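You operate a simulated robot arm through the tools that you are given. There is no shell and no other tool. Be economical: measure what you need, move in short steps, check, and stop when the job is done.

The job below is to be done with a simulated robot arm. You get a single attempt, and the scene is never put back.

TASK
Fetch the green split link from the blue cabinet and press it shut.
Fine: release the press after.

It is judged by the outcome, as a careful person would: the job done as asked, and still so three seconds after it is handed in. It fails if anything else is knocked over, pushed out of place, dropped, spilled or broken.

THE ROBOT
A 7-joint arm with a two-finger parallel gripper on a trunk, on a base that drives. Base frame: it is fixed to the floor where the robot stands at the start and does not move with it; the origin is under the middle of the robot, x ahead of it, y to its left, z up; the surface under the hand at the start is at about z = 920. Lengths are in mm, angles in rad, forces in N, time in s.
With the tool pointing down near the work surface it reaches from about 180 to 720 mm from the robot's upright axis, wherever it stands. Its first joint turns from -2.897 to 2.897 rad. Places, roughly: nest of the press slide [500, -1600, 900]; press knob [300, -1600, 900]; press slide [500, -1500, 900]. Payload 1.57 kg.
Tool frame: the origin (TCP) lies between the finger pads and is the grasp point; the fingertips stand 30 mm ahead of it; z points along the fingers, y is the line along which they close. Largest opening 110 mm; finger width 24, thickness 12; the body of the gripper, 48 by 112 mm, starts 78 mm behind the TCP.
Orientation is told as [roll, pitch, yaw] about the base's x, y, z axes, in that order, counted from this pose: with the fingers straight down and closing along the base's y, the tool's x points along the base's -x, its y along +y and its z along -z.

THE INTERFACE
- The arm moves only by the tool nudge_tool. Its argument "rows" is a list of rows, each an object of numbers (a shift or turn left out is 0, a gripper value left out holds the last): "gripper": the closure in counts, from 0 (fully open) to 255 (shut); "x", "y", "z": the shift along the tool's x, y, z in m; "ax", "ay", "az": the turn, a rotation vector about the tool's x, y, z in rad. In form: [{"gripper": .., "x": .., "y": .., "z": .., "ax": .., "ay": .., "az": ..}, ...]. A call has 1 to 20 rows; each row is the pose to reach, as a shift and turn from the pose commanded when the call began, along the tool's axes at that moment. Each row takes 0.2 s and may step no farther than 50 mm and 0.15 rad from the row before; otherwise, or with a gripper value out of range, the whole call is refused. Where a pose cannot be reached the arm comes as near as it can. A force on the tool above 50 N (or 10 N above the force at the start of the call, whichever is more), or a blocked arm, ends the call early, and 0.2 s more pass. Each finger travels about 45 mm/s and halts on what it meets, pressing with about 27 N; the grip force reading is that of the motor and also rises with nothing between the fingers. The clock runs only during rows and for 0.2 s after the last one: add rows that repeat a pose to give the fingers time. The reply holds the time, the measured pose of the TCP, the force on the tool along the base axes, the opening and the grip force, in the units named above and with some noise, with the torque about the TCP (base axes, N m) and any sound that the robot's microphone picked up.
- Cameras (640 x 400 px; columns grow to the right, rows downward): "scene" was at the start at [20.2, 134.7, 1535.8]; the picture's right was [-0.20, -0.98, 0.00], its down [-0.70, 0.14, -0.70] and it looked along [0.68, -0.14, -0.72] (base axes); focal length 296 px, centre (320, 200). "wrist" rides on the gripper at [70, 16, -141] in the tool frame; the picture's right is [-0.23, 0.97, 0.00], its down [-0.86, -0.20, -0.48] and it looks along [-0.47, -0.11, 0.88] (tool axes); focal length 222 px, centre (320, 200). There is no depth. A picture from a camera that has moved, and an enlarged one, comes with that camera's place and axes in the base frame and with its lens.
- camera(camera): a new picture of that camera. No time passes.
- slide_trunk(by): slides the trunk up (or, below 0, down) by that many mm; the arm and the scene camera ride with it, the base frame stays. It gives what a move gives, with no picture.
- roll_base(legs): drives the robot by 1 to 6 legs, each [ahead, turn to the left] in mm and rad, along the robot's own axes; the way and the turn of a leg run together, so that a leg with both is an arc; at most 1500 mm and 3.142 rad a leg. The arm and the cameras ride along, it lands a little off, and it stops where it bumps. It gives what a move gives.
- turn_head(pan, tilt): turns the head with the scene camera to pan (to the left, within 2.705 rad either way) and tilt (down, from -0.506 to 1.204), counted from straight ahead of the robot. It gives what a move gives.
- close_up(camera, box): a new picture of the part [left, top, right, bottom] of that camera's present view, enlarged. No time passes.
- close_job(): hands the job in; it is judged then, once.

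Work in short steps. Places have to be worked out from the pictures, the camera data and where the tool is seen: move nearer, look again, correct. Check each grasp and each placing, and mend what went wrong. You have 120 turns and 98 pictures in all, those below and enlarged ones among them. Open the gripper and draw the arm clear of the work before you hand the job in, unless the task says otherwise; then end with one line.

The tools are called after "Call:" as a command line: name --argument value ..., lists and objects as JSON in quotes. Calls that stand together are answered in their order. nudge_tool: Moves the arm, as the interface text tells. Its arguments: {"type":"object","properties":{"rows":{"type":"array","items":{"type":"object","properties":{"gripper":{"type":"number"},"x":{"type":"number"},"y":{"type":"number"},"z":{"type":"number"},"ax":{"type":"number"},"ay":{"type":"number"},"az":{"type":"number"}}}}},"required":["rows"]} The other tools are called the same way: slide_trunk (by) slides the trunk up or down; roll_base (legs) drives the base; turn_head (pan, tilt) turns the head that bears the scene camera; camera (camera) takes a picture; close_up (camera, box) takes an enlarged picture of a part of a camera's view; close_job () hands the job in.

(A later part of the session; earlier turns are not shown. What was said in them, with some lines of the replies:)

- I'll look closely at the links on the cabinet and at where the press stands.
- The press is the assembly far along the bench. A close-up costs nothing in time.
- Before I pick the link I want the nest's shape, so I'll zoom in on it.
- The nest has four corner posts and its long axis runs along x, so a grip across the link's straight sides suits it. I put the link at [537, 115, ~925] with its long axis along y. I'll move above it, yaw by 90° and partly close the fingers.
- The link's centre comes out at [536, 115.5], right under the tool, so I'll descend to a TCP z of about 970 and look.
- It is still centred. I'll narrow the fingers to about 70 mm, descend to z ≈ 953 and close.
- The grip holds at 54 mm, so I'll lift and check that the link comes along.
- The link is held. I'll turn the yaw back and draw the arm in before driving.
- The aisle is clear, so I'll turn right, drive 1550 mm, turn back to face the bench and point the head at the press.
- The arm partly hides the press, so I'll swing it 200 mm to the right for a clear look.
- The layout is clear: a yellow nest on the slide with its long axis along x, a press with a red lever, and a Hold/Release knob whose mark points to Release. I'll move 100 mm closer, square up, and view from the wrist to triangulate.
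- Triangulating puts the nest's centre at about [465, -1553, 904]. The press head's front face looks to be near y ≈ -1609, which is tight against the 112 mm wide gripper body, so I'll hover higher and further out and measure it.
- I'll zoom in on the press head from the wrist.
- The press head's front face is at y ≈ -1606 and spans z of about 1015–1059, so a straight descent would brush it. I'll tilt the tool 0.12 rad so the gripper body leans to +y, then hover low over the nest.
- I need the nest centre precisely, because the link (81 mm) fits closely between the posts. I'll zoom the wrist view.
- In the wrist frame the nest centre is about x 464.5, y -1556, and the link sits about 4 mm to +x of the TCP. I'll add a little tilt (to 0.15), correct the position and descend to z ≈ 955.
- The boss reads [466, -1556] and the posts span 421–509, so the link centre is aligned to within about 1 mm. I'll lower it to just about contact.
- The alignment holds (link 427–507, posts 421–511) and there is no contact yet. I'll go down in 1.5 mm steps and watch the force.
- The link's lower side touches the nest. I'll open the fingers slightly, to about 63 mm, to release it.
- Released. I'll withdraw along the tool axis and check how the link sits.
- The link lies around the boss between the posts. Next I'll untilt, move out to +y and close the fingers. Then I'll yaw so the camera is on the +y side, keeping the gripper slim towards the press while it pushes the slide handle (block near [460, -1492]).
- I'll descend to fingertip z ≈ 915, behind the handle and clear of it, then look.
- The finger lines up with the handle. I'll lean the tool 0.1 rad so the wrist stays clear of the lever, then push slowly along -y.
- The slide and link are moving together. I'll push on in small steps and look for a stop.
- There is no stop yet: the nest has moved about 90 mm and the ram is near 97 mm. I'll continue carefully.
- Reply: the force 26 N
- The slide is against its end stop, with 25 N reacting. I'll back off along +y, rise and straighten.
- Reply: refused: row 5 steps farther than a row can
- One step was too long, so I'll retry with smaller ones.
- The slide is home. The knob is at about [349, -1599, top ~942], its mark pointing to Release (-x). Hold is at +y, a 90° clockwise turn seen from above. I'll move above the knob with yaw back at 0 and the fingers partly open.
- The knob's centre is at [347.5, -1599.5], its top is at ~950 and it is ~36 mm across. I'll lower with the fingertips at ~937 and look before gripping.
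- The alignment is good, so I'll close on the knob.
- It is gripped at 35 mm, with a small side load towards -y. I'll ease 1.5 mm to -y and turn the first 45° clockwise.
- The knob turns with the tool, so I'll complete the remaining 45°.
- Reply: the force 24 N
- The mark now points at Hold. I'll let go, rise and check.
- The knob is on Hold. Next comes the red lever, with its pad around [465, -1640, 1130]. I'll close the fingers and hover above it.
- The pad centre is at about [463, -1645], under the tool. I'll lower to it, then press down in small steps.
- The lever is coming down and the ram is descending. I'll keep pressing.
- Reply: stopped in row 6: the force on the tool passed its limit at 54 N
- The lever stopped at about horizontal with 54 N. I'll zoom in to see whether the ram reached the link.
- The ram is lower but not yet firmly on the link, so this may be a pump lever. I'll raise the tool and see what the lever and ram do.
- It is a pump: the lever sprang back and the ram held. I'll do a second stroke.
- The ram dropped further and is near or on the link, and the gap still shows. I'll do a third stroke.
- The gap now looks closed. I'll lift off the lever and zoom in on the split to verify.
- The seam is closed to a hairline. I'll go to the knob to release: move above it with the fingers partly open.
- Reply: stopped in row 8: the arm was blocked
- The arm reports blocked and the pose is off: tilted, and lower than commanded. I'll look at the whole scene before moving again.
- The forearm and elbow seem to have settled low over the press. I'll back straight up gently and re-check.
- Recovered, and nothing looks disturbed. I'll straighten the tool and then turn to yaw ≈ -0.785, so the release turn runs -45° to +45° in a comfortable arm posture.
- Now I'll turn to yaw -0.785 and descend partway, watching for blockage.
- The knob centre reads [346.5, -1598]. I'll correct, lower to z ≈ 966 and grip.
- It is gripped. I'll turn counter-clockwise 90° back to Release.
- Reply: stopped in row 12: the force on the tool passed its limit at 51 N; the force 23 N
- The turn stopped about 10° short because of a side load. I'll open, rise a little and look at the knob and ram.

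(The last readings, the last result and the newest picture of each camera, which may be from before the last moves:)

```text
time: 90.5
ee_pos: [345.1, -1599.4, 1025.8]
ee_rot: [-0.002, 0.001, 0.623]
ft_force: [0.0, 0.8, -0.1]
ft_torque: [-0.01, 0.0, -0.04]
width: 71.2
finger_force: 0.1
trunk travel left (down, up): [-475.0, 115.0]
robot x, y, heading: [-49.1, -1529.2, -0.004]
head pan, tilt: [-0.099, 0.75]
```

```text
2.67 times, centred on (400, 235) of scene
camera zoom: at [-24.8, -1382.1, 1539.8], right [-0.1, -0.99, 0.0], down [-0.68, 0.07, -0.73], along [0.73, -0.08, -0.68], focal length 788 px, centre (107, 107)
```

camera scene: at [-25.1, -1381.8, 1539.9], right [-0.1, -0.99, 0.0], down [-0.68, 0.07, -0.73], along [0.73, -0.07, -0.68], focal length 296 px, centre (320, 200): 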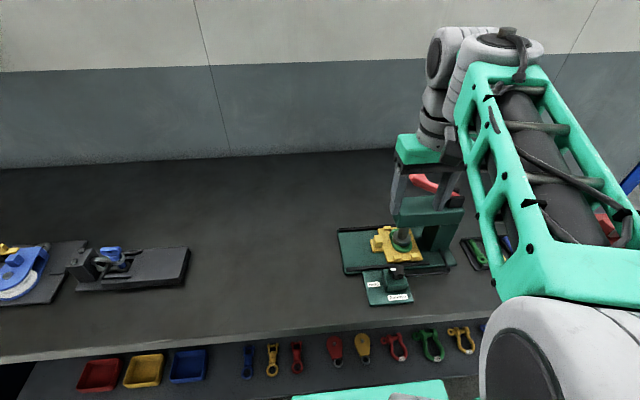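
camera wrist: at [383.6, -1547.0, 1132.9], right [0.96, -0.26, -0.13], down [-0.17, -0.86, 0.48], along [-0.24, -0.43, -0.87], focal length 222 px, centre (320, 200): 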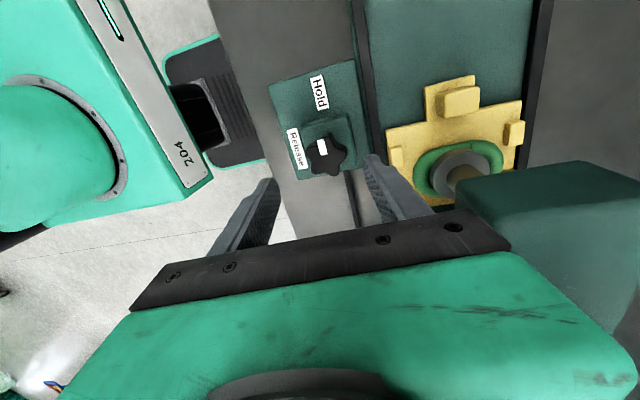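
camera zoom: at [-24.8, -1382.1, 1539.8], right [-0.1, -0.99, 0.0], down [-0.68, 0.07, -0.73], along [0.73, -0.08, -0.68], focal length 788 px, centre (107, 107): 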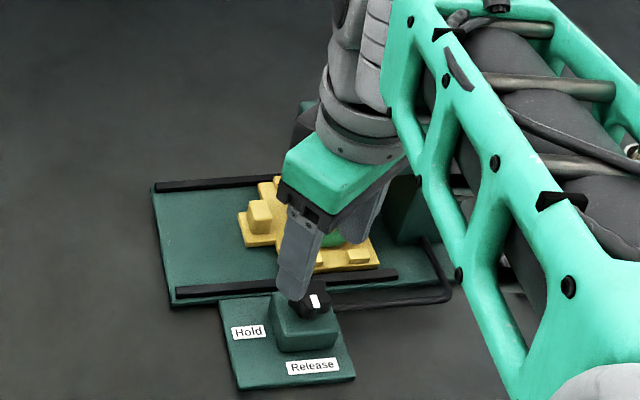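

The mark points almost exactly to Release. I'll raise the arm and move it aside to check the ram and link.

Call:
nudge_tool --rows '[{"z": -0.04, "az": 0.12}, {"z": -0.08, "az": 0.24}, {"z": -0.12, "az": 0.36}, {"z": -0.15, "az": 0.48}, {"z": -0.15, "az": 0.62}, {"z": -0.15, "az": 0.62}]'

Call:
nudge_tool --rows '[{"y": -0.04}, {"y": -0.08}, {"y": -0.12}, {"y": -0.16}, {"y": -0.2}, {"y": -0.2}]'

Call:
close_up --camera "scene" --box '[330, 160, 470, 310]'

Call:
close_up --camera "scene" --box '[375, 205, 435, 265]'

```text
time: 91.9
ee_pos: [346.2, -1599.7, 1175.7]
ee_rot: [-0.004, -0.001, 0.003]
ft_force: [-0.3, -0.6, -0.1]
ft_torque: [0.01, -0.03, -0.01]
width: 71.1
finger_force: 0.1
trunk travel left (down, up): [-475.0, 115.0]
robot x, y, heading: [-46.6, -1528.4, 0.0]
head pan, tilt: [-0.099, 0.75]
```

```text
time: 93.3
ee_pos: [347.6, -1798.7, 1179.5]
ee_rot: [-0.004, -0.001, 0.001]
ft_force: [-0.6, -0.2, -0.2]
ft_torque: [0.01, -0.01, 0.01]
width: 71.3
finger_force: 0.0
trunk travel left (down, up): [-475.0, 115.0]
robot x, y, heading: [-50.1, -1523.4, -0.004]
head pan, tilt: [-0.099, 0.75]
```

```text
2.67 times, centred on (400, 235) of scene
camera zoom: at [-24.8, -1382.6, 1539.9], right [-0.1, -0.99, 0.0], down [-0.68, 0.07, -0.73], along [0.73, -0.08, -0.68], focal length 788 px, centre (107, 107)
```

zoom: 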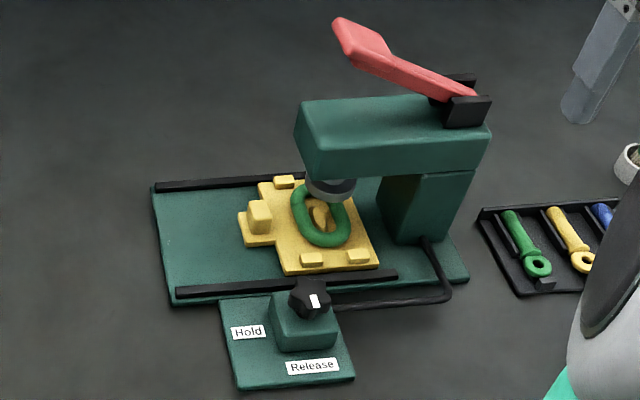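

```text
6.67 times, centred on (405, 235) of scene
camera zoom: at [-24.8, -1382.6, 1539.9], right [-0.1, -0.99, 0.0], down [-0.68, 0.07, -0.73], along [0.73, -0.08, -0.68], focal length 1970 px, centre (-247, -33)
```

zoom: 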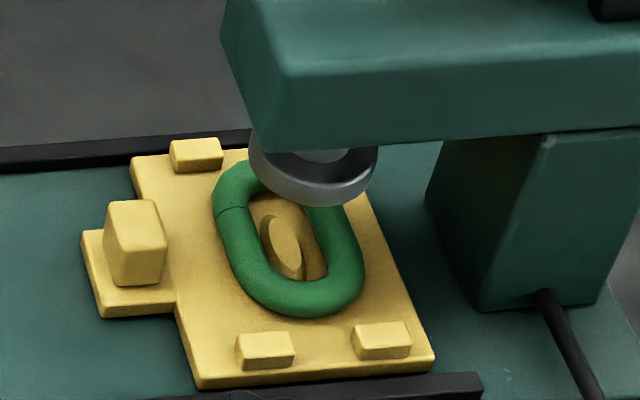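

The ram has retracted, the knob is on Release and the lever is up. I'll zoom right in on the seam.

Call:
close_up --camera "scene" --box '[392, 224, 416, 248]'

Call:
camera --camera "scene"

```text
16.00 times, centred on (404, 236) of scene
camera zoom: at [-24.8, -1382.6, 1539.9], right [-0.1, -0.99, 0.0], down [-0.68, 0.07, -0.73], along [0.73, -0.08, -0.68], focal length 4729 px, centre (-1024, -376)
```

zoom: 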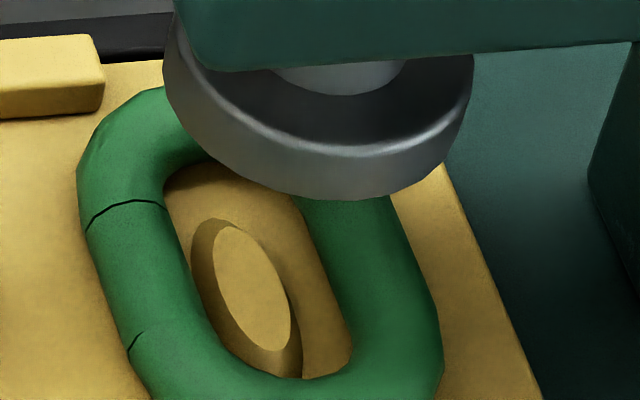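

```text
20 pictures are left
camera scene: at [-24.8, -1382.6, 1539.9], right [-0.1, -0.99, 0.0], down [-0.68, 0.07, -0.73], along [0.73, -0.08, -0.68], focal length 296 px, centre (320, 200)
```

scene: 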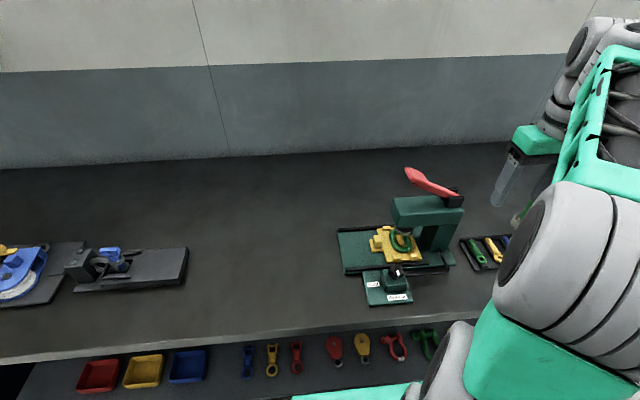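

The two ends sit flush with only hairline seams, the ram is up and everything else is in place. I'll open the gripper fully and draw the arm back clear.

Call:
nudge_tool --rows '[{"gripper": 0, "x": 0.03}, {"x": 0.06}, {"x": 0.06}, {"x": 0.06}]'

Call:
close_up --camera "scene" --box '[330, 150, 530, 310]'

```text
time: 94.3
ee_pos: [284.9, -1799.0, 1177.7]
ee_rot: [-0.003, 0.002, 0.002]
ft_force: [0.3, -0.7, -1.0]
ft_torque: [0.01, -0.03, 0.0]
width: 110.1
finger_force: 0.0
trunk travel left (down, up): [-475.0, 115.0]
robot x, y, heading: [-52.0, -1526.0, -0.0]
head pan, tilt: [-0.099, 0.75]
```

```text
2.50 times, centred on (430, 230) of scene
camera zoom: at [-24.6, -1382.3, 1539.9], right [-0.1, -0.99, 0.0], down [-0.68, 0.07, -0.73], along [0.73, -0.08, -0.68], focal length 739 px, centre (45, 125)
```

zoom: 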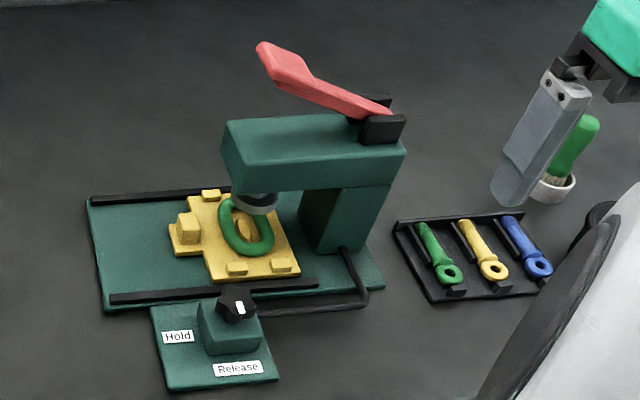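

Everything is in order, so I'll hand the job in.

Call:
close_job

```text
The job is handed in.
```

The green split link is pressed shut and lying in the press nest. The press is released, with the ram up and the knob on Release, and the arm is open and clear of the work.
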